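You operate a simulated robot arm through the tools that you are given. There is no shell and no other tool.

Carry out the task below with a simulated robot arm. There is one attempt and no reset: what you move stays moved.

## Task
Put things in order on the packing table. At the end: the clear white-capped jar stands where the grey felt block stood; the yellow tub (marked "CLIPS") stands where the clear white-capped jar stood; the grey felt block stands on top of the beige large sheet; the brown copper coil stands where the yellow tub stood; the brown felt dabber stands where the brown copper coil stood; whatever was shut is shut again. Leave all else as you found it, and nothing knocked over.

The check looks at the end state, three seconds after you hand in, the way a careful person would. Anything else that was tipped, shoved, dropped, spilled or broken makes it a failure. Flat cloth is picked up by pressing the open fingertips on it (5 to 10 N) and closing them slowly along it; thin cloth reads only 2 to 8 mm in the jaws.

## Robot
A 7-joint arm with a two-finger parallel gripper, fixed in place. Base frame: the origin is at the foot of the arm, x ahead of it, y to its left, z up; the work surface is at about z = 85. Units: cm, degrees, N and s.
With the tool pointing down near the work surface it reaches from about 10 to 64 cm from the base axis. Its first joint turns from -66.0 to 66.0 degrees. Payload 1.57 kg.
The tool frame sits at the grasp point between the pads (the TCP): z along the fingers, y along the line on which they close. The tips reach 3 cm beyond it. The gripper opens to 8 cm. The fingers are 1.7 cm wide and 1.2 cm thick; the gripper's body (4 by 8.2 cm) begins 8 cm behind the TCP.
Orientation is that of the tool frame in the base frame, as a unit quaternion [x, y, z, w]. With the fingers straight down and closing along the base's y, the tool's x points along the base's -x, its y along +y and its z along -z.

## Interface
- The arm moves only by the tool apply_moves. Its argument "steps" is a list of rows, each a list of 3 entries, a list of its own where there are three numbers: the shift along the base's x, y, z in units of 30 mm (1.0 is 30 mm), then the turn, a rotation vector about the base's x, y, z in units of 8 degrees (1.0 is 8 degrees), then the opening in per cent of the stroke, from 0 (shut) to 100 (fully open). In form: [[[dx, dy, dz], [wx, wy, wz], grip], ...]. A call has 1 to 20 rows; each row shifts and turns the commanded pose from where the row before left it. A call with a number of a shift or a turn outside -1 to 1 is refused whole. Each row takes 0.2 s and may step no farther than 5 cm and 8.6 degrees from the row before; otherwise, or with a gripper value out of range, the whole call is refused. Where a pose cannot be reached the arm comes as near as it can. A force on the tool above 40 N (or 10 N above the force at the start of the call, whichever is more), or a blocked arm, ends the call early, and 0.2 s more pass. The fingers move at their own pace (about 7.2 cm/s each) and stop on an object; they squeeze with about 25 N. The grip force told is the motor's: it shows also when the fingers shut on nothing. Time passes only in rows, and 0.2 s behind the last, so rows that do not move let the fingers close. The reply holds the time, the measured pose of the TCP, the force on the tool along the base axes, the opening and the grip force, in the units named above and with some noise, with the torque about the TCP (base axes, N m) and any sound that the robot's microphone picked up.
- Cameras (640 x 400 px; columns grow to the right, rows downward): "scene" is fixed at [4.46, 43.04, 142.85]; the picture's right is [-0.86, -0.50, 0.00], its down [-0.27, 0.47, -0.84] and it looks along [0.42, -0.73, -0.54] (base axes); focal length 314 px, centre (320, 200). "wrist" rides on the gripper at [7.2, -0.7, -12.2] in the tool frame; the picture's right is [0.09, 1.00, 0.00], its down [-0.84, 0.08, -0.54] and it looks along [-0.54, 0.05, 0.84] (tool axes); focal length 238 px, centre (320, 200).
- capture(camera): a new picture of that camera. It takes no simulated time.
- probe_pixels(camera, pixels): there is no depth. For up to 12 entries [column, row, z] of the newest picture of that camera ("zoom" is the newest enlarged one), the place [x, y] in the base frame at which the ray of that pixel passes the height z, good to about 0.3 cm, but the place of the scene camera against the robot may be out by one fixed shift of up to 1.2 cm in any direction. It takes no simulated time.
- zoom(camera, box): a new picture of the part [left, top, right, bottom] of that camera's present view, enlarged. It takes no simulated time.
- job_done(): hands the job in; it is judged then, once.

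Leave the gripper open and the arm clear of the work at the hand-in unless told otherwise.

The tools are called after "Call:" by a JSON object that holds its "api" and its "payload". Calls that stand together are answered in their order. apply_moves: Moves the arm, as the interface text tells. Its arguments: {"type":"object","properties":{"steps":{"type":"array"}},"required":["steps"]} The other tools are called the same way: capture (camera) takes a picture; probe_pixels (camera, pixels) gives the place at which the rays of pixels pass given heights; zoom (camera, box) takes an enlarged picture of a part of a camera's view; job_done () hands the job in.

At the start:

```text
time_s: 0.0
ee_pos: [41.06, -20.28, 114.12]
ee_rot: [-0.001, 1.0, 0.0, 0.0]
wrist_force: [1.3, 0.0, -0.1]
moment: [-0.01, 0.01, -0.03]
width: 7.99
finger_force: 0.0
```

scene: 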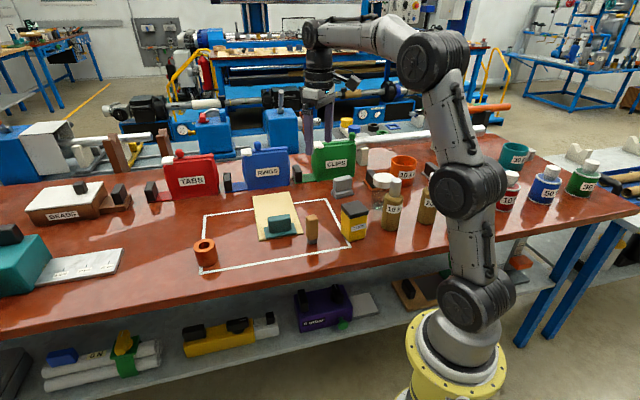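
wrist: 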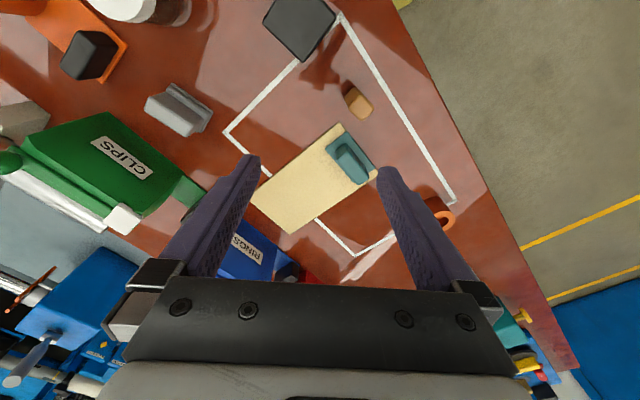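

I see the table with the beige sheet (around pixel 275,215), a teal block on it, a brown dabber (311,228), a copper ring (205,252), a yellow tub (354,220), and a grey block (343,186). I'll zoom in for detail before moving.

Call:
{"api": "zoom", "payload": {"camera": "scene", "box": [180, 130, 450, 290]}}

Call:
{"api": "zoom", "payload": {"camera": "wrist", "box": [0, 0, 480, 300]}}

Call:
{"api": "zoom", "payload": {"camera": "scene", "box": [340, 120, 640, 300]}}

Call:
{"api": "zoom", "payload": {"camera": "scene", "box": [0, 130, 240, 290]}}

```text
2.37 times, centred on (315, 210) of scene
```

zoom: 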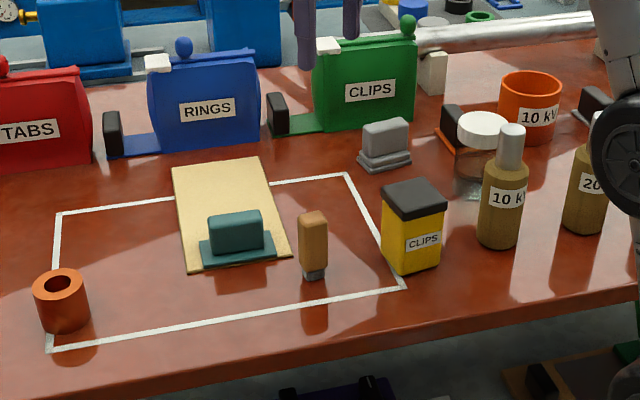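

```text
1.33 times, centred on (240, 150) of wrist
```

zoom: 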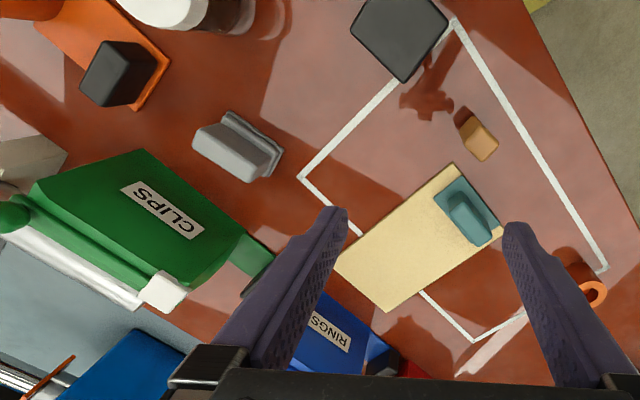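

```text
2.13 times, centred on (490, 210) of scene
```

zoom: 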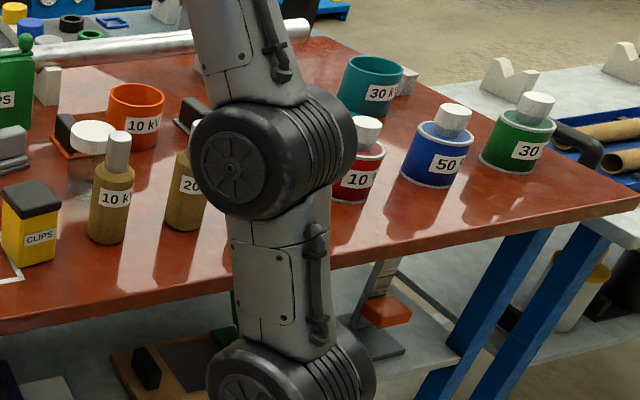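

```text
2.50 times, centred on (120, 210) of scene
```

zoom: 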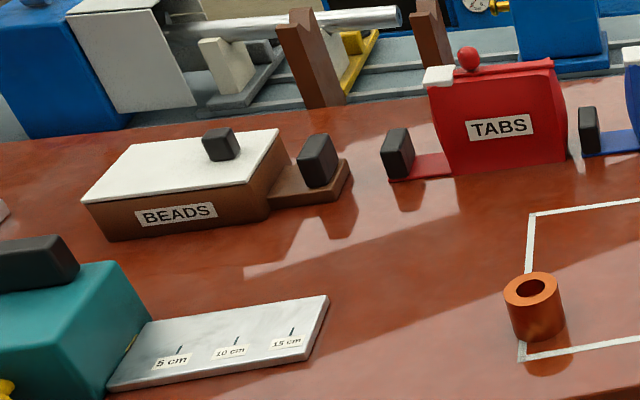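

All five items and the sheet are visible, with a teal block sitting on the sheet's near end, which must stay. I'll probe base positions from both cameras to compare them.

Call:
{"api": "capture", "payload": {"camera": "scene"}}

Call:
{"api": "capture", "payload": {"camera": "wrist"}}

Call:
{"api": "probe_pixels", "payload": {"camera": "scene", "pixels": [[206, 266, 85], [312, 246, 85], [354, 238, 85], [343, 196, 85], [383, 205, 85], [253, 197, 85], [289, 194, 85], [303, 237, 85], [259, 243, 85], [392, 228, 85], [405, 182, 85], [372, 190, 85]]}}

Call:
{"api": "probe_pixels", "payload": {"camera": "wrist", "pixels": [[340, 124, 85], [376, 180, 85], [291, 234, 85], [250, 193, 85], [180, 110, 85], [360, 103, 89], [300, 27, 92], [440, 214, 89], [341, 18, 85], [453, 203, 85], [225, 132, 85], [355, 254, 85]]}}

```text
taken
```

scene: 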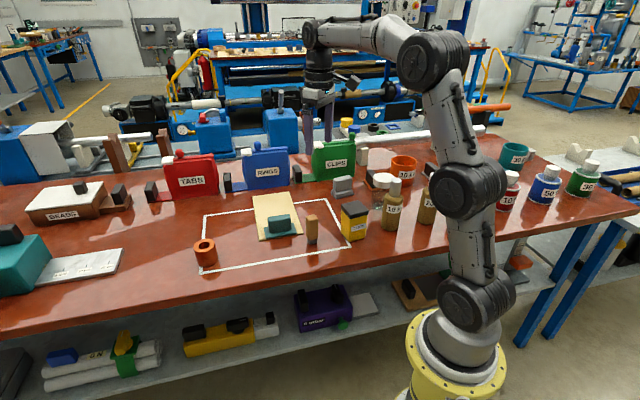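

```text
taken
```

wrist: 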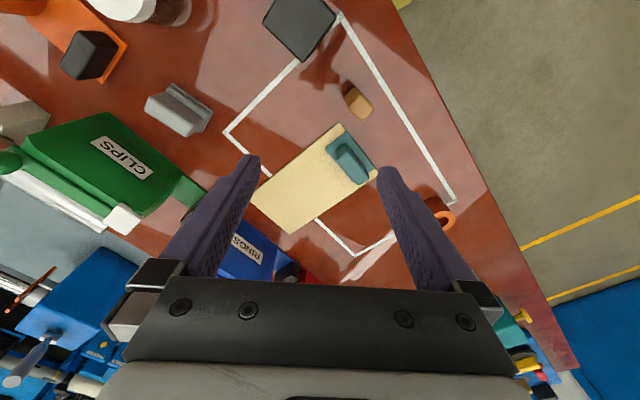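

```text
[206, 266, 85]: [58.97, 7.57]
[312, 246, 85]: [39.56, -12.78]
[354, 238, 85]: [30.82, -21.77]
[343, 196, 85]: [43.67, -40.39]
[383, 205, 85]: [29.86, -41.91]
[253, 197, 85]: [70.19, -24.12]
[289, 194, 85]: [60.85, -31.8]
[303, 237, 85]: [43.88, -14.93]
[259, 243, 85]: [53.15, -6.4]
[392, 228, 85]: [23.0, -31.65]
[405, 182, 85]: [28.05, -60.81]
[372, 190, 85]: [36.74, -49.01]
```

```text
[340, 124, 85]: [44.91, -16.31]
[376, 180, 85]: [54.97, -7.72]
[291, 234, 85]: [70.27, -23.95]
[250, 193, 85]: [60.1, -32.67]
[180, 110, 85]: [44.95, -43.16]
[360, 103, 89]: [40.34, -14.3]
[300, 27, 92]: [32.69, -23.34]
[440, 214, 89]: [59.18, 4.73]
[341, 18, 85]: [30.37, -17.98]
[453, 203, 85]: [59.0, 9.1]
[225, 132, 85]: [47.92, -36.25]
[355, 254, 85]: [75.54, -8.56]
```

The wrist and scene probes agree within about 1 cm: the sheet runs from (45,-16) to (70,-24), and the jar is near (30,-42). I'll stay high, move to about (24,-28) and yaw -45° so the wrist camera looks at the jar and the grey block.

Call:
{"api": "apply_moves", "payload": {"steps": [[[-0.944, -0.444, 0], [0, 0, -0.94], 100], [[-0.944, -0.444, 0], [0, 0, -0.94], 100], [[-0.944, -0.444, 0], [0, 0, -0.94], 100], [[-0.944, -0.444, 0], [0, 0, -0.94], 100], [[-0.944, -0.444, 0], [0, 0, -0.94], 100], [[-0.944, -0.444, 0], [0, 0, -0.94], 100], [[0, 0, 0], [0, 0, 0], 100]]}}

Call:
{"api": "capture", "payload": {"camera": "wrist"}}

Call:
{"api": "capture", "payload": {"camera": "scene"}}

```text
time_s: 1.6
ee_pos: [24.1, -28.21, 114.0]
ee_rot: [0.384, 0.923, 0.0, 0.001]
wrist_force: [0.5, -0.6, 0.3]
moment: [0.03, 0.04, 0.01]
width: 8.0
finger_force: 0.1
```

```text
taken
```

wrist: 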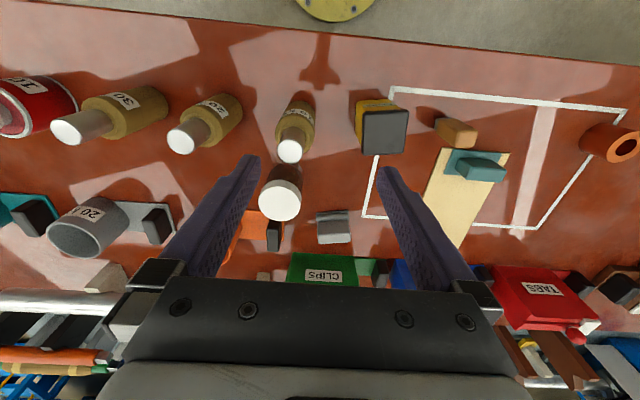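

```text
taken
```

scene: 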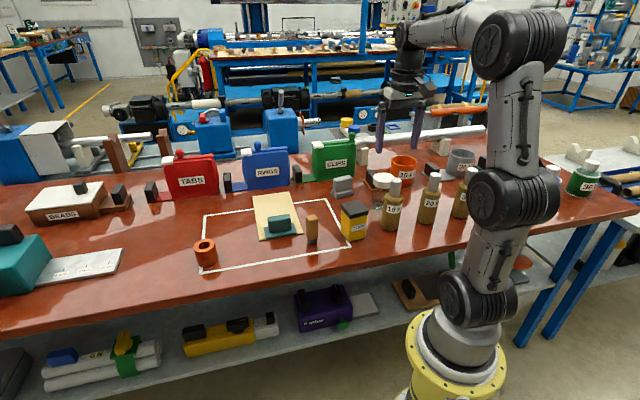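

Now the table is square to the view: jar at (281,193), grey block at (333,225), yellow tub at (380,128). I'll zoom in.

Call:
{"api": "zoom", "payload": {"camera": "wrist", "box": [220, 80, 420, 280]}}

Call:
{"api": "zoom", "payload": {"camera": "scene", "box": [320, 140, 480, 240]}}

Call:
{"api": "zoom", "payload": {"camera": "wrist", "box": [340, 80, 640, 280]}}

```text
2.00 times, centred on (320, 180) of wrist
```

zoom: 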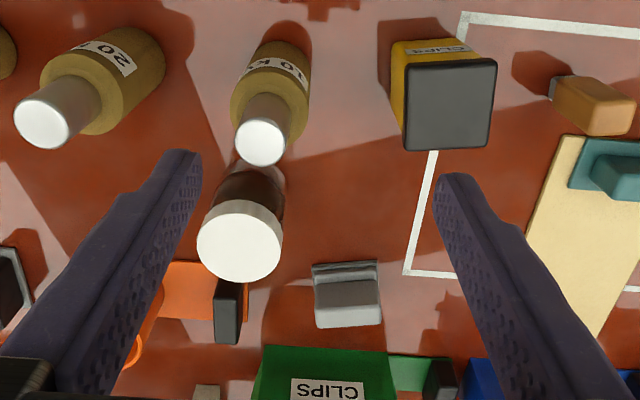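

```text
4.00 times, centred on (400, 190) of scene
```

zoom: 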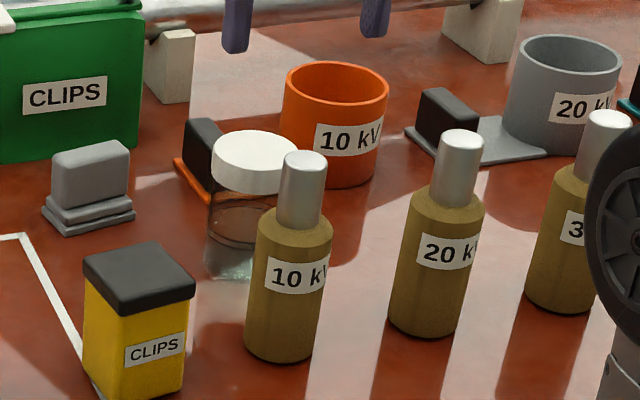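

```text
2.00 times, centred on (490, 180) of wrist
```

zoom: 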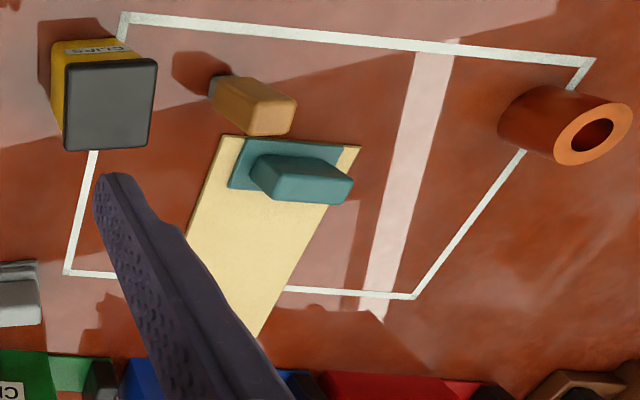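

I'll triangulate heights by probing the same features in both cameras at several heights: jar lid centre, tub lid corners and grey block top.

Call:
{"api": "probe_pixels", "payload": {"camera": "wrist", "pixels": [[279.5, 201.5, 85], [279.5, 201.5, 93], [279.5, 201.5, 97], [384.5, 132, 85], [384.5, 132, 93], [384.5, 132, 97], [334, 230, 85], [334, 230, 90], [450, 136, 85], [450, 136, 90], [627, 146, 90], [278, 165, 85]]}}

Call:
{"api": "probe_pixels", "payload": {"camera": "scene", "pixels": [[384, 180.7, 85], [384, 180.7, 93], [384, 180.7, 97], [354.7, 209.7, 85], [354.7, 209.7, 93], [354.7, 209.7, 97], [342, 179, 85], [342, 179, 90], [205, 244, 90], [205, 244, 85], [380, 207, 85], [392, 228, 85]]}}

```text
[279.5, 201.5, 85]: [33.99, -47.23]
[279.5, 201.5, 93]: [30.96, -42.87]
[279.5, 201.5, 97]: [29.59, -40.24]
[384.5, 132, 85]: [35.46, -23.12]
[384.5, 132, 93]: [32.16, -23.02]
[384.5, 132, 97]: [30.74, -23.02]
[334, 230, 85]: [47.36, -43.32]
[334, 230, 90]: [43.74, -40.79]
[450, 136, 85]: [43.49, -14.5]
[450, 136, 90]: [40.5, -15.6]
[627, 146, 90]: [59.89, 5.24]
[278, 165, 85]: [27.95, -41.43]
```

```text
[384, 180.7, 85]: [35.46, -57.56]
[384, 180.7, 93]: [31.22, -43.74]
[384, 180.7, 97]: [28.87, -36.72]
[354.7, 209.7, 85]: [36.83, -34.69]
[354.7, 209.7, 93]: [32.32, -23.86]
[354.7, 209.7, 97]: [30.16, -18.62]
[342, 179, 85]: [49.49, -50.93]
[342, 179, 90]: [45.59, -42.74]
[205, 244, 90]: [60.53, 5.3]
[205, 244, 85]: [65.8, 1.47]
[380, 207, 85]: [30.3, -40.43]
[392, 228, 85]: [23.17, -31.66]
```

Jar lid top is about z 93.3 at (31,-43); tub lid top is about z 93.4 at (32,-23); grey block is near (44,-41). Next I'll move above the grey block at z about 104 for a closer look.

Call:
{"api": "apply_moves", "payload": {"steps": [[[0.95, -0.61, 0], [0, 0, 0], 100], [[0.95, -0.61, 0], [0, 0, 0], 100], [[0.95, -0.61, 0], [0, 0, 0], 100], [[0.95, -0.61, 0], [0, 0, 0], 100], [[0.95, -0.61, 0], [0, 0, 0], 100], [[0.95, -0.61, -0.5], [0, 0, 0], 100], [[0.95, -0.61, -1], [0, 0, 0], 100], [[0, 0, -1], [0, 0, 0], 100], [[0, 0, -0.8], [0, 0, 0], 100], [[0, 0, 0], [0, 0, 0], 100]]}}

Call:
{"api": "capture", "payload": {"camera": "wrist"}}

Call:
{"api": "capture", "payload": {"camera": "scene"}}

```text
time_s: 3.8
ee_pos: [43.29, -40.11, 103.56]
ee_rot: [0.384, 0.923, 0.001, 0.0]
wrist_force: [-0.1, -0.5, -0.2]
moment: [-0.02, 0.0, 0.01]
width: 8.0
finger_force: 0.0
out of reach, approached as far as the arm can: row 7
```

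```text
taken
```

wrist: 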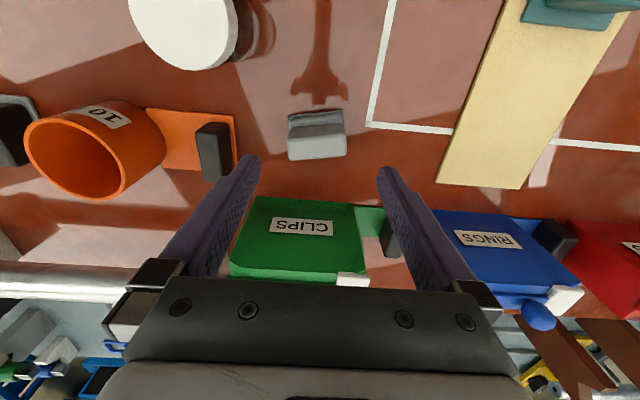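

```text
taken
```

scene: 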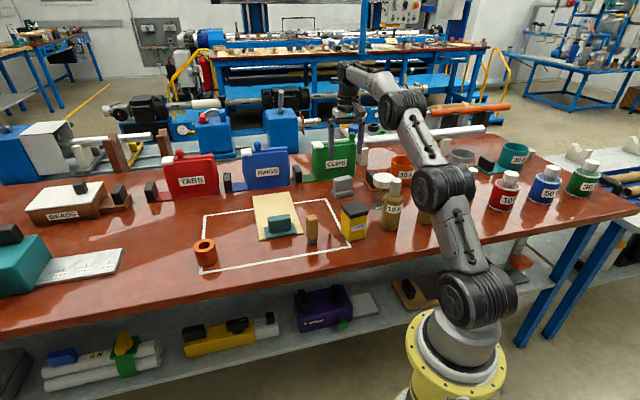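

The grey block shows at about (316,135), close to the centre line between the fingers. I'll zoom in on it and its surroundings.

Call:
{"api": "zoom", "payload": {"camera": "wrist", "box": [260, 90, 380, 165]}}

Call:
{"api": "zoom", "payload": {"camera": "scene", "box": [300, 120, 400, 220]}}

Call:
{"api": "zoom", "payload": {"camera": "wrist", "box": [120, 0, 360, 150]}}

```text
5.33 times, centred on (320, 128) of wrist
```

zoom: 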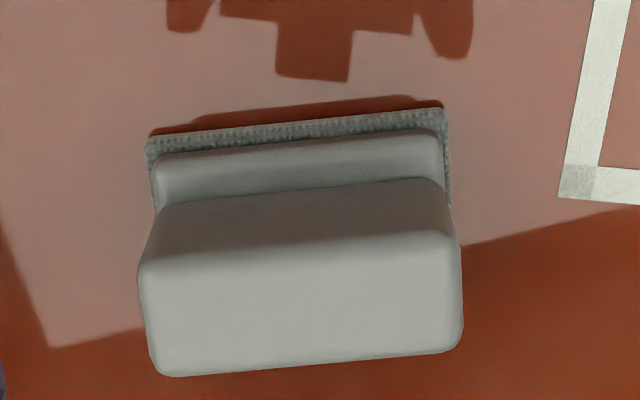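

```text
4.00 times, centred on (350, 170) of scene
```

zoom: 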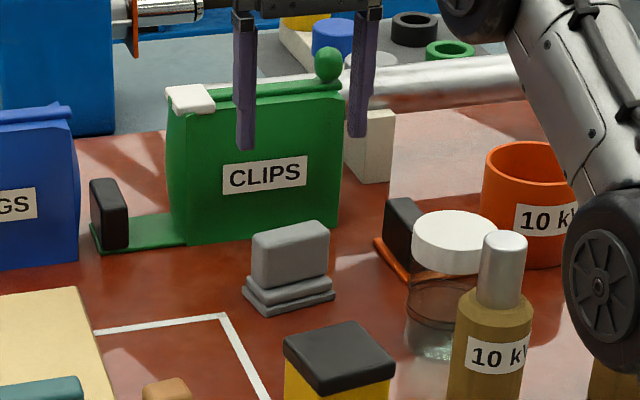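

```text
2.67 times, centred on (240, 75) of wrist
```

zoom: 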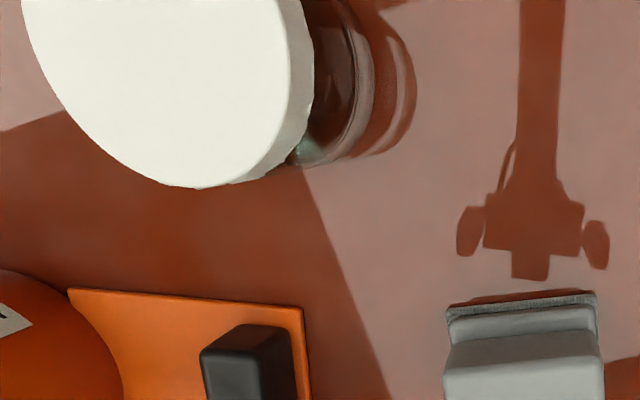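

I'll probe the block's base front edge at z 85 and its top corners at candidate heights.

Call:
{"api": "probe_pixels", "payload": {"camera": "wrist", "pixels": [[287.5, 116.8, 85], [343.4, 110.7, 85], [286.2, 138.9, 90], [345.9, 134, 90], [290.9, 161, 90], [346.3, 156.1, 90], [286.2, 138.9, 91], [345.9, 134, 91], [290.9, 161, 91], [346.3, 156.1, 91], [367, 125, 85], [370, 30, 85]]}}

Call:
{"api": "probe_pixels", "payload": {"camera": "scene", "pixels": [[342.5, 179, 90], [342.5, 179, 91], [333.5, 243, 85], [346, 199, 85], [331.5, 194, 85], [354, 195, 85], [356, 200, 85]]}}

Call:
{"api": "apply_moves", "payload": {"steps": [[[0, 0, 0], [0, 0, 0], 100]]}}

```text
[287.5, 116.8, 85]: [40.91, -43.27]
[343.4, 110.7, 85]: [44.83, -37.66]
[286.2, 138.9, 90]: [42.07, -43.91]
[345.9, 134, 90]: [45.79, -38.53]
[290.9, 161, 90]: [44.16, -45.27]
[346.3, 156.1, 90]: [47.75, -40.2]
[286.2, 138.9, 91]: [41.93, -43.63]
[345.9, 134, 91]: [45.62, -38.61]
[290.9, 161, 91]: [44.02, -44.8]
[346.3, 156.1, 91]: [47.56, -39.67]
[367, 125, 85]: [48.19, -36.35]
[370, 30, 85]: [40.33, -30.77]
```

```text
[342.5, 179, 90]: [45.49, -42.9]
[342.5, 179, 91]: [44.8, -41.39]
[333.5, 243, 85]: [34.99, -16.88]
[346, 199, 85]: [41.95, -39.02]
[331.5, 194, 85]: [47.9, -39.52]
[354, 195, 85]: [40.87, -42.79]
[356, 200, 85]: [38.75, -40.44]
```

```text
time_s: 4.2
ee_pos: [43.23, -40.29, 103.51]
ee_rot: [0.384, 0.923, 0.0, 0.0]
wrist_force: [0.3, 0.2, 0.7]
moment: [0.01, 0.0, -0.01]
width: 7.97
finger_force: 0.0
```

The grey block's long axis lies at about 55° and its centre is near (44.8,-41.8), with the handle about 6.4 cm long. I'll check how close the green CLIPS box behind it is.

Call:
{"api": "probe_pixels", "payload": {"camera": "wrist", "pixels": [[256, 196, 85], [354, 203, 85], [236, 262, 95], [366, 270, 95], [375, 207, 86], [228, 165, 88], [238, 165, 85]]}}

Call:
{"api": "zoom", "payload": {"camera": "wrist", "box": [200, 120, 420, 300]}}

Call:
{"api": "probe_pixels", "payload": {"camera": "scene", "pixels": [[317, 151, 95], [357, 144, 95], [313, 182, 85], [355, 174, 85], [352, 138, 97]]}}

```text
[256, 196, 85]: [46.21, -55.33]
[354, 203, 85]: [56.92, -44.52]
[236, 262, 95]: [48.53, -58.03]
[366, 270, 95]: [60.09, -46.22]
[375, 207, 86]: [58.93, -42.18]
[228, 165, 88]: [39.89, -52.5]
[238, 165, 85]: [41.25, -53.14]
```

```text
2.22 times, centred on (310, 210) of wrist
```

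zoom: 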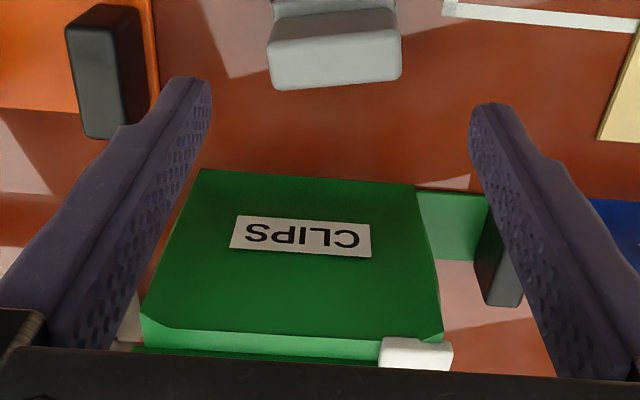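

```text
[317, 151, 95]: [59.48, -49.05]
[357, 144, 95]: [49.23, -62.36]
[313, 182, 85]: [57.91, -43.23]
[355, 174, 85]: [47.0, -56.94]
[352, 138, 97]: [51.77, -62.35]
```

The box is about 10 cm beyond the block, so there's plenty of room. I'll yaw +10°, descend to z 95 and centre over (44.8,-41.8).

Call:
{"api": "apply_moves", "payload": {"steps": [[[0, 0, -0.7], [0, 0, 0.62], 100], [[0.0, 0, -0.7], [0, 0, 0.63], 100], [[0.25, -0.25, -0.7], [0, 0, 0], 100], [[0.27, -0.25, -0.7], [0, 0, 0], 100], [[0, 0, 0], [0, 0, 0], 100]]}}

Call:
{"api": "capture", "payload": {"camera": "wrist"}}

Call:
{"api": "capture", "payload": {"camera": "scene"}}

```text
time_s: 5.4
ee_pos: [44.91, -41.85, 95.09]
ee_rot: [0.302, 0.953, 0.0, 0.0]
wrist_force: [-0.2, 0.4, -0.2]
moment: [0.03, -0.01, 0.02]
width: 8.01
finger_force: 0.0
```

```text
taken
```

wrist: 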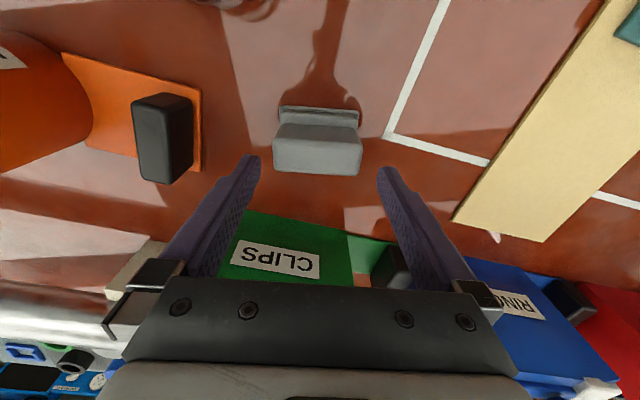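

```text
taken
```

scene: 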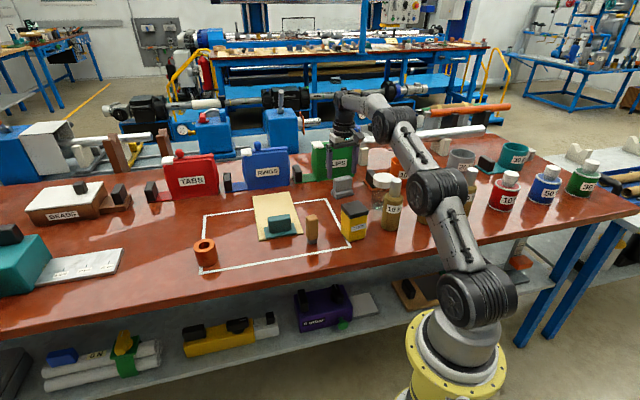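

The fingers straddle the block. I'll zoom to confirm the centring.

Call:
{"api": "zoom", "payload": {"camera": "wrist", "box": [230, 80, 410, 190]}}

Call:
{"api": "probe_pixels", "payload": {"camera": "wrist", "pixels": [[282, 107, 85], [358, 109, 85], [274, 145, 90.5], [361, 147, 90.5], [276, 172, 90.5], [360, 175, 90.5], [317.5, 160, 90.5]]}}

```text
3.56 times, centred on (320, 135) of wrist
```

zoom: 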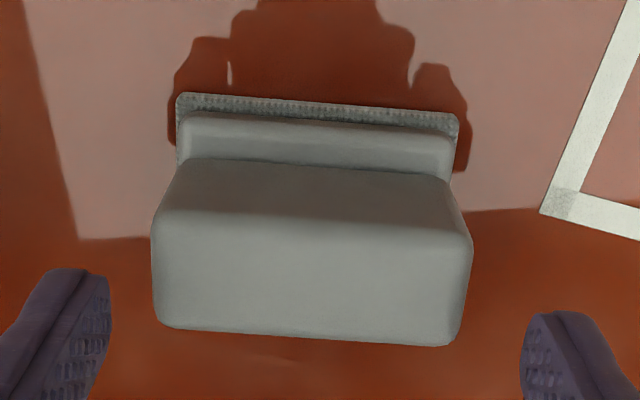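

```text
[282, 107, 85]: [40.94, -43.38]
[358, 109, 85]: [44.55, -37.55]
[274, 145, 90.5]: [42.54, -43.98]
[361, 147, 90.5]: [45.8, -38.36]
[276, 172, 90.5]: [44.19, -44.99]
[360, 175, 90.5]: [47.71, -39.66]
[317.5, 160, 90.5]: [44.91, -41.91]
```

Centring and yaw are good. I'll descend about 4.8 cm to TCP z 90.3 and close on the handle.

Call:
{"api": "apply_moves", "payload": {"steps": [[[0, 0, -0.6], [0, 0, 0], 100], [[0, 0, -0.6], [0, 0, 0], 100], [[0, 0, -0.4], [0, 0, 0], 100], [[0, 0, 0], [0, 0, 0], 100]]}}

Call:
{"api": "capture", "payload": {"camera": "wrist"}}

```text
time_s: 6.4
ee_pos: [44.94, -41.67, 90.31]
ee_rot: [0.301, 0.953, 0.0, 0.0]
wrist_force: [-0.6, 0.0, 0.6]
moment: [-0.02, -0.05, -0.02]
width: 7.98
finger_force: 0.1
```

```text
taken
```

wrist: 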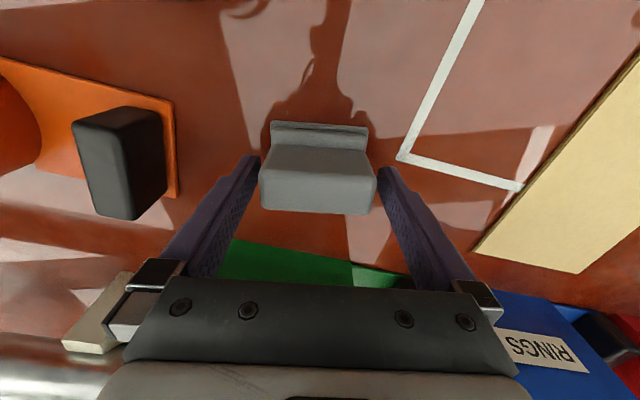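

The block sits between the pads. Closing now.

Call:
{"api": "apply_moves", "payload": {"steps": [[[0, 0, 0], [0, 0, 0], 70], [[0, 0, 0], [0, 0, 0], 60], [[0, 0, 0], [0, 0, 0], 50], [[0, 0, 0], [0, 0, 0], 50]]}}

Call:
{"api": "capture", "payload": {"camera": "wrist"}}

```text
time_s: 7.4
ee_pos: [44.93, -41.65, 90.35]
ee_rot: [0.302, 0.953, 0.0, 0.0]
wrist_force: [-0.6, -0.4, -0.3]
moment: [0.0, -0.03, 0.01]
width: 6.49
finger_force: 25.0
```

```text
taken
```

wrist: 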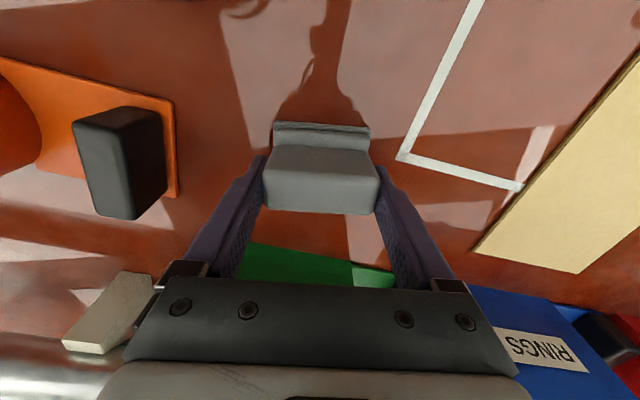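

Grasped at 6.49 cm; the grey block's home spot is (44.9,-41.7). I'll lift to z about 97, turn back -10°, and carry it toward the sheet near (54,-22), where I'll stop and look.

Call:
{"api": "apply_moves", "payload": {"steps": [[[0, 0, 0.5], [0, 0, 0], 50], [[0, 0, 1], [0, 0, 0], 50], [[0, 0, 0.9], [0, 0, 0], 50], [[0.2, 0.9, 0], [0, 0, -0.4], 50], [[0.4, 0.9, 0], [0, 0, -0.4], 50], [[0.4, 0.9, 0], [0, 0, -0.45], 50], [[0.5, 0.9, 0], [0, 0, 0], 50], [[0.6, 0.9, 0], [0, 0, 0], 50], [[0.6, 0.9, 0], [0, 0, 0], 50], [[0.6, 0.9, 0], [0, 0, 0], 50], [[0, 0, 0], [0, 0, 0], 50]]}}

Call:
{"api": "capture", "payload": {"camera": "wrist"}}

Call:
{"api": "capture", "payload": {"camera": "scene"}}

```text
time_s: 9.8
ee_pos: [54.94, -23.03, 97.87]
ee_rot: [0.383, 0.924, 0.0, 0.0]
wrist_force: [0.3, -1.1, -0.1]
moment: [-0.02, 0.0, 0.0]
width: 4.02
finger_force: 0.0
```

```text
taken
```

wrist: 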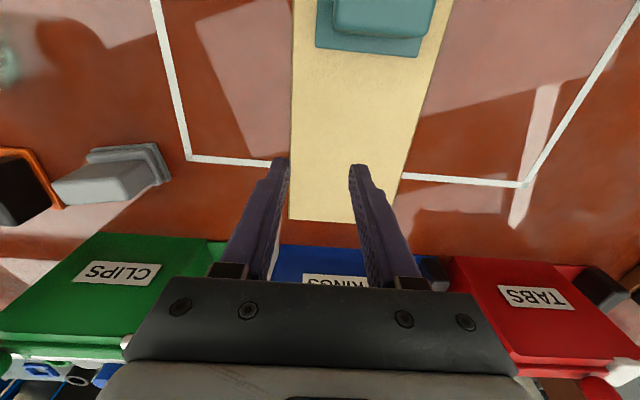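

```text
taken
```

scene: 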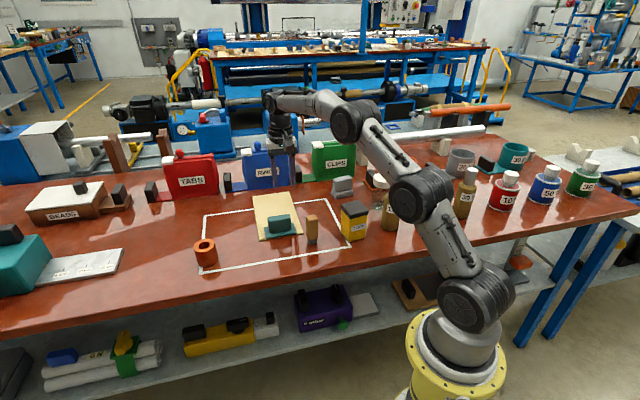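

The opening reads 4.02 cm with no grip, so the block slipped out and is still near its home at (110,175) in the wrist view. I'll look closely at its state.

Call:
{"api": "zoom", "payload": {"camera": "wrist", "box": [0, 110, 200, 235]}}

Call:
{"api": "zoom", "payload": {"camera": "scene", "box": [300, 140, 400, 240]}}

Call:
{"api": "probe_pixels", "payload": {"camera": "wrist", "pixels": [[86, 157, 85], [157, 145, 85], [170, 180, 85], [315, 47, 85], [418, 57, 85], [290, 220, 85], [387, 225, 85], [446, 0, 85], [296, 0, 85], [332, 27, 90], [424, 37, 90]]}}

```text
3.20 times, centred on (100, 172) of wrist
```

zoom: 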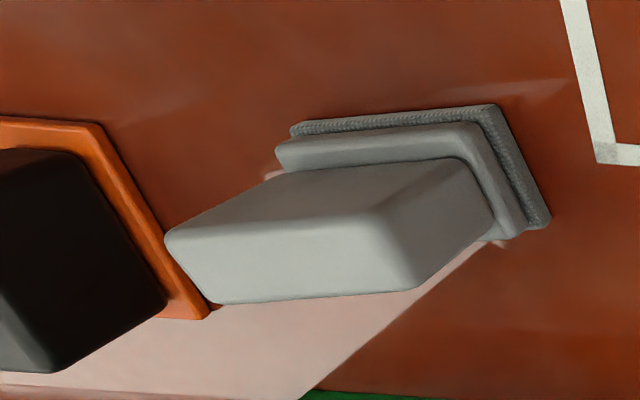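

```text
4.00 times, centred on (350, 190) of scene
```

zoom: 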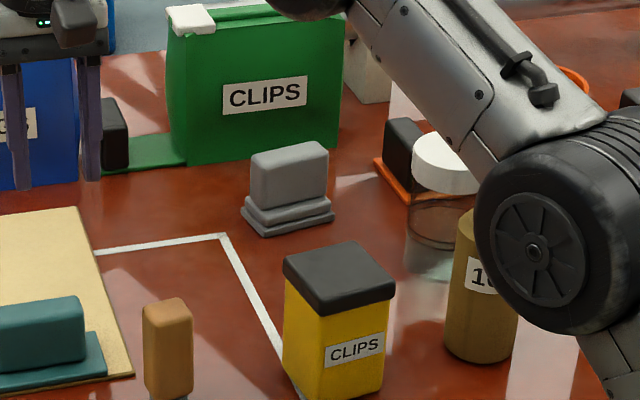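

```text
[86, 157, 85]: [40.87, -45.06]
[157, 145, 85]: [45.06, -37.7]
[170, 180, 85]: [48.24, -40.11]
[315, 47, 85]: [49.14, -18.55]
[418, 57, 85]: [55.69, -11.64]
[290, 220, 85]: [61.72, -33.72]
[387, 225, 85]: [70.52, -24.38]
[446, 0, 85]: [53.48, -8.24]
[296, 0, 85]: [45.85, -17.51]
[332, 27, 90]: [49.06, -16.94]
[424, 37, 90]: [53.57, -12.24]
```

The block is unmoved and upright; the fingers slid off it. I'll compare base and handle points between the cameras to get the handle's true height and size.

Call:
{"api": "probe_pixels", "payload": {"camera": "scene", "pixels": [[330.5, 195.5, 85], [336.25, 199.25, 85], [353.25, 194.25, 85], [332.5, 180, 91], [332.5, 180, 92], [351.5, 177, 91], [351.5, 177, 92], [347, 175.5, 91], [347, 175.5, 92], [337, 182, 91]]}}

Call:
{"api": "probe_pixels", "payload": {"camera": "wrist", "pixels": [[90.6, 150.5, 85], [255, 141, 85], [224, 172, 85], [135, 175, 91], [69, 205, 91], [52, 183, 91], [118, 172, 91]]}}

Call:
{"api": "zoom", "payload": {"camera": "scene", "box": [320, 165, 370, 205]}}

```text
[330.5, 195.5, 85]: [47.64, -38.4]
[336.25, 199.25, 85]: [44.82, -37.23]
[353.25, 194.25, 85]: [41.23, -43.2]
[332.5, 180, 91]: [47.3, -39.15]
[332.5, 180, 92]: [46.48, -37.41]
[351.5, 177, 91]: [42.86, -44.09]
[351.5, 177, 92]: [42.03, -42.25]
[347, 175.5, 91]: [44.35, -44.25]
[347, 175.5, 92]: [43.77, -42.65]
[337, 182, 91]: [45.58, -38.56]
```

```text
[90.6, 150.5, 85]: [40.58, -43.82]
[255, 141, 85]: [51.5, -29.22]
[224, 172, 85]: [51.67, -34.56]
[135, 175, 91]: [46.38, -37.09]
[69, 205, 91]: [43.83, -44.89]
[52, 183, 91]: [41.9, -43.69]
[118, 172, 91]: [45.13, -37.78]
```

```text
10.00 times, centred on (345, 185) of scene
```

zoom: 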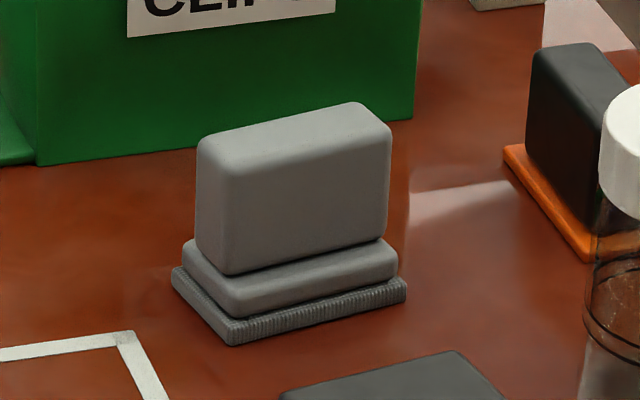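

The close-up shows why it slipped: the tips (z 87.3) caught the rounded middle step at 6.5 cm wide, below the narrower handle. I'll return above the block with the jaws open, yaw +10°, and grip about 1 cm higher.

Call:
{"api": "apply_moves", "payload": {"steps": [[[-0.6, -0.9, 0], [0, 0, 0], 100], [[-0.6, -0.9, 0], [0, 0, 0], 100], [[-0.6, -0.9, 0], [0, 0, 0], 100], [[-0.5, -0.9, 0], [0, 0, 0], 100], [[-0.4, -0.9, 0], [0, 0, 0.45], 100], [[-0.4, -0.9, 0], [0, 0, 0.4], 100], [[-0.25, -0.86, 0], [0, 0, 0.4], 100], [[0, 0, -0.6], [0, 0, 0], 100], [[0, 0, 0], [0, 0, 0], 100]]}}

Call:
{"api": "zoom", "payload": {"camera": "wrist", "box": [230, 80, 410, 190]}}

```text
time_s: 11.8
ee_pos: [44.88, -41.77, 95.91]
ee_rot: [0.301, 0.954, 0.0, 0.0]
wrist_force: [0.0, 0.7, 0.6]
moment: [0.0, 0.01, -0.01]
width: 8.03
finger_force: 0.1
```

```text
3.56 times, centred on (320, 135) of wrist
```

zoom: 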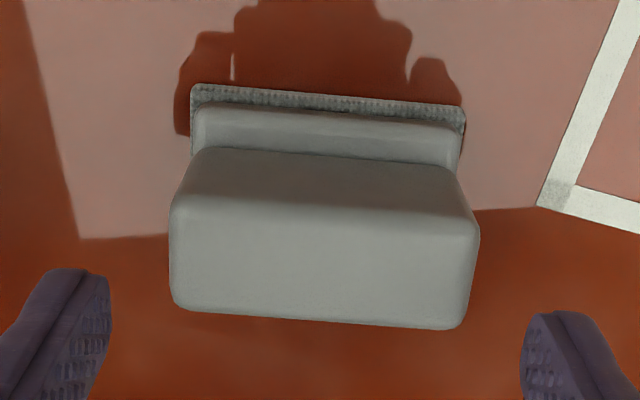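

The block is centred. I'll descend to TCP z 91.3, close, and lift just 1.5 cm to test the grip.

Call:
{"api": "apply_moves", "payload": {"steps": [[[0, 0, -0.6], [0, 0, 0], 100], [[0, 0, -0.6], [0, 0, 0], 100], [[0, 0, -0.33], [0, 0, 0], 100], [[0, 0, 0], [0, 0, 0], 70], [[0, 0, 0], [0, 0, 0], 50], [[0, 0, 0], [0, 0, 0], 30], [[0, 0, 0], [0, 0, 0], 30]]}}

Call:
{"api": "apply_moves", "payload": {"steps": [[[0, 0, 0.1], [0, 0, 0], 30], [[0, 0, 0.2], [0, 0, 0], 30], [[0, 0, 0.2], [0, 0, 0], 30]]}}

Call:
{"api": "capture", "payload": {"camera": "wrist"}}

Call:
{"api": "zoom", "payload": {"camera": "scene", "box": [300, 140, 400, 240]}}

```text
time_s: 13.4
ee_pos: [44.83, -41.67, 91.39]
ee_rot: [0.302, 0.953, 0.0, 0.0]
wrist_force: [0.5, -0.9, 1.1]
moment: [-0.01, -0.03, -0.03]
width: 6.45
finger_force: 24.6
```

```text
time_s: 14.2
ee_pos: [44.83, -41.69, 92.7]
ee_rot: [0.301, 0.953, 0.0, 0.0]
wrist_force: [-0.4, 0.2, -1.4]
moment: [0.01, 0.0, 0.02]
width: 6.45
finger_force: 24.8
```

```text
taken
```

wrist: 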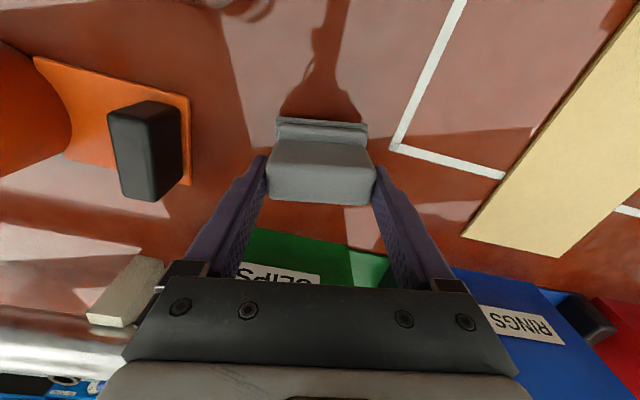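

```text
4.00 times, centred on (350, 190) of scene
```

zoom: 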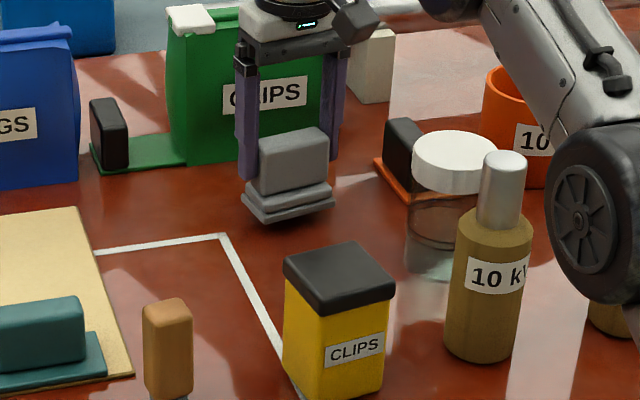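

It's lifted about 1.1 cm with the width steady at 6.45. I'll lift another 2 cm slowly and check again for slip.

Call:
{"api": "apply_moves", "payload": {"steps": [[[0, 0, 0.2], [0, 0, 0], 30], [[0, 0, 0.25], [0, 0, 0], 30], [[0, 0, 0.2], [0, 0, 0], 30], [[0, 0, 0], [0, 0, 0], 30]]}}

Call:
{"api": "zoom", "payload": {"camera": "wrist", "box": [230, 80, 410, 220]}}

Call:
{"api": "zoom", "payload": {"camera": "scene", "box": [320, 150, 370, 205]}}

```text
time_s: 15.2
ee_pos: [44.86, -41.7, 94.74]
ee_rot: [0.302, 0.953, 0.0, 0.0]
wrist_force: [0.9, -1.0, -1.6]
moment: [0.0, 0.02, -0.02]
width: 6.44
finger_force: 25.2
```

```text
2.86 times, centred on (320, 150) of wrist
```

zoom: 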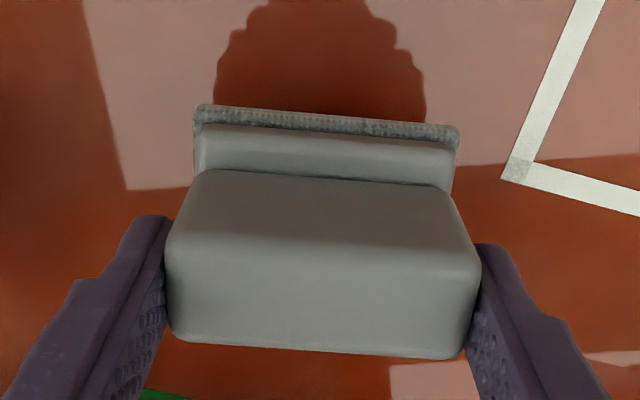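

```text
7.27 times, centred on (345, 178) of scene
```

zoom: 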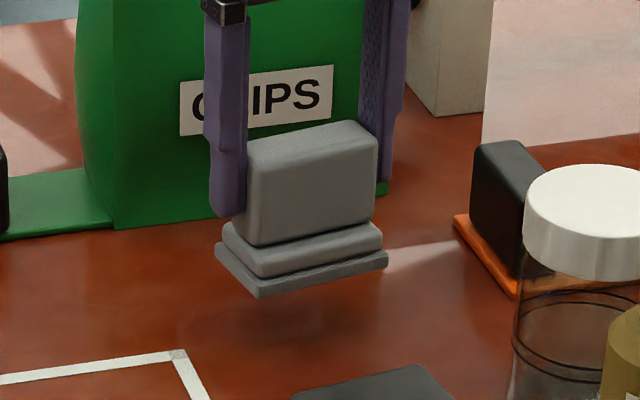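

It's up and the fingers still hold, but the tips look a bit high on the handle. I'll hold for 0.6 s and compare to see if it creeps.

Call:
{"api": "apply_moves", "payload": {"steps": [[[0, 0, 0], [0, 0, 0], 30], [[0, 0, 0], [0, 0, 0], 30]]}}

Call:
{"api": "zoom", "payload": {"camera": "wrist", "box": [230, 80, 410, 220]}}

Call:
{"api": "zoom", "payload": {"camera": "scene", "box": [320, 150, 370, 205]}}

```text
time_s: 15.8
ee_pos: [44.79, -41.78, 94.72]
ee_rot: [0.301, 0.954, 0.001, 0.0]
wrist_force: [-0.1, 0.1, -1.2]
moment: [0.02, -0.01, -0.02]
width: 6.43
finger_force: 24.5
```

```text
2.86 times, centred on (320, 150) of wrist
```

zoom: 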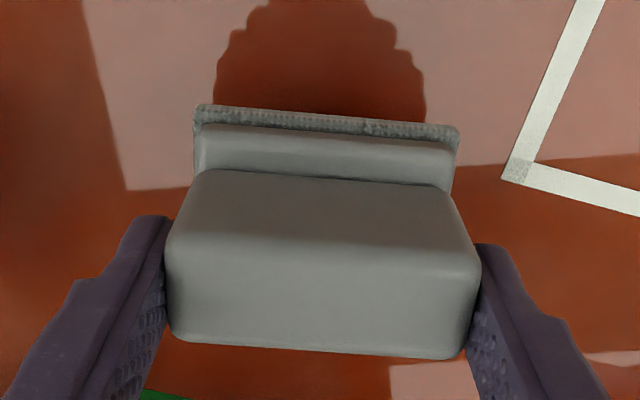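

```text
7.27 times, centred on (345, 178) of scene
```

zoom: 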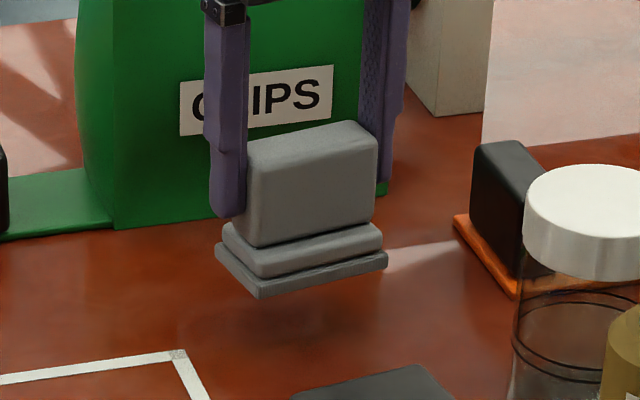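

No creep; bottom of the block is about 6.5 cm below the TCP. I'll raise 1 cm more and carry it slowly to (56.9,-19.7), about 6.5 cm past the teal block's far edge, turning -10° to align with the sheet.

Call:
{"api": "apply_moves", "payload": {"steps": [[[0, 0, 0.15], [0, 0, 0], 30], [[0, 0, 0.15], [0, 0, 0], 30], [[0.12, 0.216, 0], [0, 0, 0], 30], [[0.237, 0.432, 0], [0, 0, -0.1], 30], [[0.237, 0.432, 0], [0, 0, -0.1], 30], [[0.237, 0.432, 0], [0, 0, -0.1], 30], [[0.237, 0.432, 0], [0, 0, -0.1], 30], [[0.237, 0.432, 0], [0, 0, -0.1], 30], [[0.237, 0.432, 0], [0, 0, -0.1], 30], [[0.237, 0.432, 0], [0, 0, -0.1], 30], [[0.237, 0.432, 0], [0, 0, -0.1], 30], [[0.237, 0.432, 0], [0, 0, -0.1], 30], [[0.237, 0.432, 0], [0, 0, -0.1], 30], [[0.237, 0.432, 0], [0, 0, -0.1], 30], [[0.237, 0.432, 0], [0, 0, -0.1], 30], [[0.237, 0.432, 0], [0, 0, -0.05], 30], [[0.237, 0.432, 0], [0, 0, 0], 30], [[0.237, 0.432, 0], [0, 0, 0], 30], [[0.237, 0.432, 0], [0, 0, 0], 30], [[0.12, 0.216, 0], [0, 0, 0], 30]]}}

Call:
{"api": "capture", "payload": {"camera": "wrist"}}

Call:
{"api": "zoom", "payload": {"camera": "scene", "box": [220, 140, 380, 260]}}

```text
time_s: 20.0
ee_pos: [56.86, -19.65, 95.69]
ee_rot: [0.383, 0.924, 0.0, 0.0]
wrist_force: [-0.8, 0.3, -0.4]
moment: [-0.02, -0.05, -0.04]
width: 6.45
finger_force: 24.8
```

```text
taken
```

wrist: 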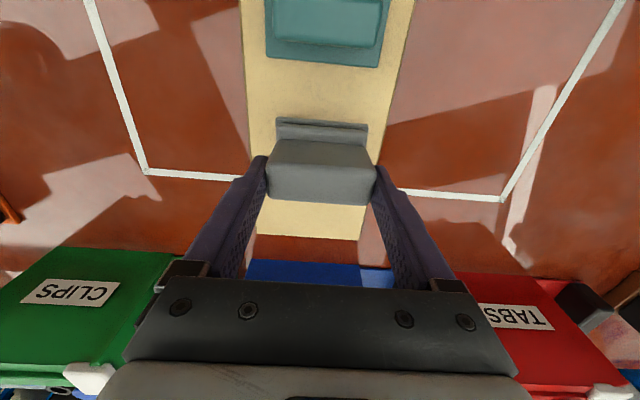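

```text
3.33 times, centred on (300, 200) of scene
```

zoom: 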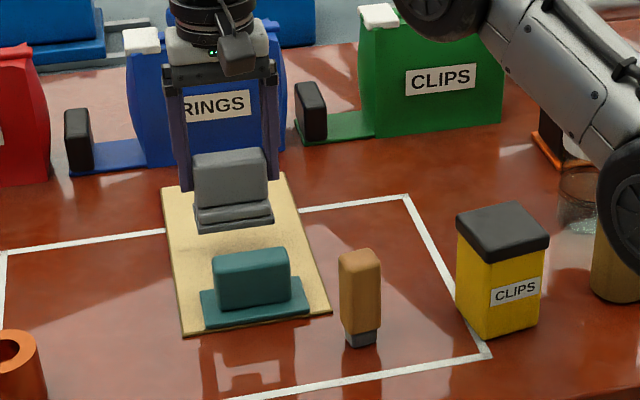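

The block hangs level and centred over the sheet, clear of the teal block. I'll lower it slowly and watch the force.

Call:
{"api": "apply_moves", "payload": {"steps": [[[0, 0, -0.2], [0, 0, 0], 30], [[0, 0, -0.3], [0, 0, 0], 30], [[0, 0, -0.3], [0, 0, 0], 30], [[0, 0, -0.2], [0, 0, 0], 30], [[0, 0, -0.1], [0, 0, 0], 30], [[0, 0, 0], [0, 0, 0], 30]]}}

Call:
{"api": "apply_moves", "payload": {"steps": [[[0, 0, -0.06], [0, 0, 0], 30], [[0, 0, 0], [0, 0, 0], 30]]}}

Call:
{"api": "zoom", "payload": {"camera": "scene", "box": [240, 160, 320, 240]}}

```text
time_s: 21.4
ee_pos: [56.81, -19.63, 92.27]
ee_rot: [0.383, 0.924, 0.0, 0.0]
wrist_force: [0.1, 0.5, -0.5]
moment: [-0.01, -0.01, -0.01]
width: 6.43
finger_force: 24.9
```

```text
time_s: 22.0
ee_pos: [56.88, -19.59, 92.02]
ee_rot: [0.384, 0.923, 0.0, 0.0]
wrist_force: [0.0, 0.2, -2.6]
moment: [0.03, -0.01, -0.01]
width: 6.44
finger_force: 24.8
```

```text
5.00 times, centred on (280, 200) of scene
```

zoom: 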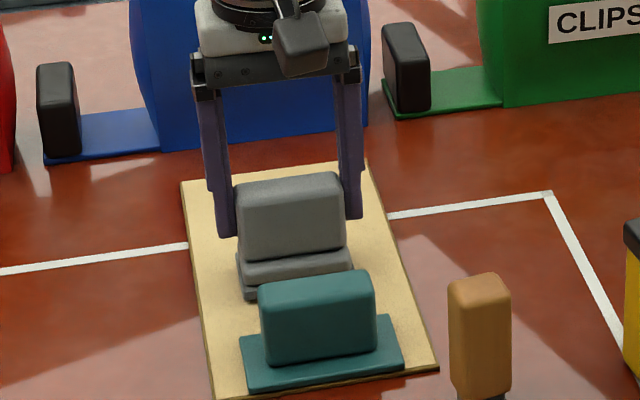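

No contact yet. I'll continue down in small steps.

Call:
{"api": "apply_moves", "payload": {"steps": [[[0, 0, -0.06], [0, 0, 0], 30], [[0, 0, 0], [0, 0, 0], 30]]}}

Call:
{"api": "apply_moves", "payload": {"steps": [[[0, 0, -0.06], [0, 0, 0], 30], [[0, 0, 0], [0, 0, 0], 30]]}}

Call:
{"api": "apply_moves", "payload": {"steps": [[[0, 0, -0.06], [0, 0, 0], 30], [[0, 0, 0], [0, 0, 0], 30]]}}

```text
time_s: 22.6
ee_pos: [56.83, -19.67, 91.9]
ee_rot: [0.384, 0.924, 0.0, 0.0]
wrist_force: [-0.1, -0.6, -1.2]
moment: [0.01, -0.01, 0.0]
width: 6.44
finger_force: 24.7
```

```text
time_s: 23.2
ee_pos: [56.84, -19.59, 91.78]
ee_rot: [0.384, 0.923, 0.0, 0.0]
wrist_force: [-0.2, -0.1, 0.0]
moment: [0.06, 0.06, -0.03]
width: 6.46
finger_force: 25.4
```

```text
time_s: 23.8
ee_pos: [56.91, -19.59, 91.79]
ee_rot: [0.384, 0.923, 0.0, 0.001]
wrist_force: [-2.8, 1.1, 10.6]
moment: [0.08, 0.49, -0.05]
width: 6.43
finger_force: 24.8
```

Contact: 10.6 N upward at TCP z 91.8. I'll ease off slightly and open the jaws.

Call:
{"api": "apply_moves", "payload": {"steps": [[[0, 0, 0.04], [0, 0, 0], 30], [[0, 0, 0], [0, 0, 0], 80], [[0, 0, 0], [0, 0, 0], 100], [[0, 0, 0], [0, 0, 0], 100], [[0, 0, 0.3], [0, 0, 0], 100], [[0, 0, 0.7], [0, 0, 0], 100], [[0, 0, 0.8], [0, 0, 0], 100], [[0, 0, 0.8], [0, 0, 0], 100]]}}

Call:
{"api": "capture", "payload": {"camera": "wrist"}}

Call:
{"api": "zoom", "payload": {"camera": "scene", "box": [240, 160, 320, 240]}}

```text
time_s: 25.6
ee_pos: [56.89, -19.53, 99.49]
ee_rot: [0.383, 0.924, 0.0, 0.0]
wrist_force: [-0.1, -0.3, 0.4]
moment: [0.02, -0.01, 0.0]
width: 8.01
finger_force: 0.2
```

```text
taken
```

wrist: 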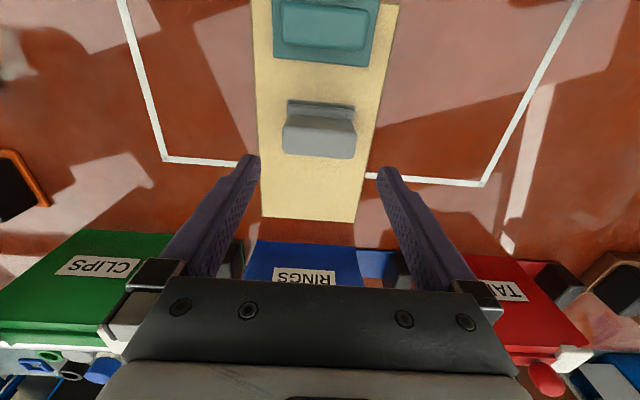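

```text
5.00 times, centred on (280, 200) of scene
```

zoom: 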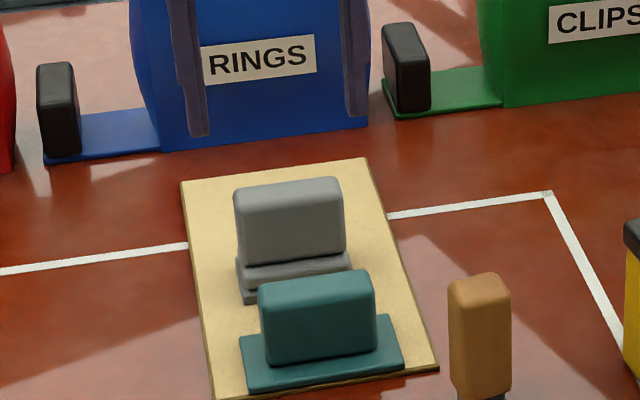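

The grey block stands on the sheet, released cleanly. Next is the jar: I'll rise and move above (31,-43) at about z 107 to inspect it.

Call:
{"api": "apply_moves", "payload": {"steps": [[[-0.9, 0.2, 0.4], [0, 0, 0], 100], [[-0.96, -0.9, 0.8], [0, 0, 0], 100], [[-0.96, -0.9, 0.8], [0, 0, 0], 100], [[-0.96, -0.9, 0.5], [0, 0, 0], 100], [[-0.96, -0.9, 0], [0, 0, 0], 100], [[-0.96, -0.9, 0], [0, 0, 0], 100], [[-0.96, -0.9, 0], [0, 0, 0], 100], [[-0.96, -0.9, 0], [0, 0, 0], 100], [[-0.96, -0.95, 0], [0, 0, 0], 100], [[0, -0.95, 0], [0, 0, 0], 100], [[0, 0, 0], [0, 0, 0], 100]]}}

Call:
{"api": "capture", "payload": {"camera": "wrist"}}

Call:
{"api": "capture", "payload": {"camera": "scene"}}

```text
time_s: 28.0
ee_pos: [30.97, -43.54, 107.1]
ee_rot: [0.383, 0.924, 0.0, 0.0]
wrist_force: [0.8, 0.2, 0.4]
moment: [-0.02, -0.01, -0.03]
width: 7.99
finger_force: 0.1
```

```text
taken
```

wrist: 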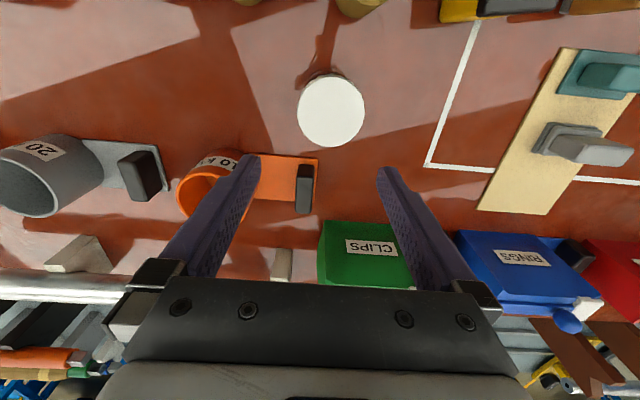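

```text
taken
```

scene: 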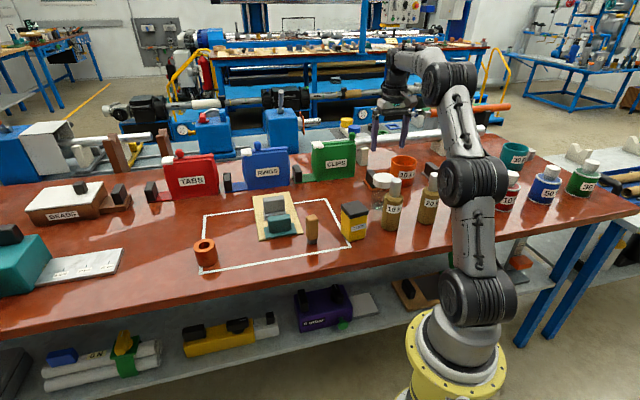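

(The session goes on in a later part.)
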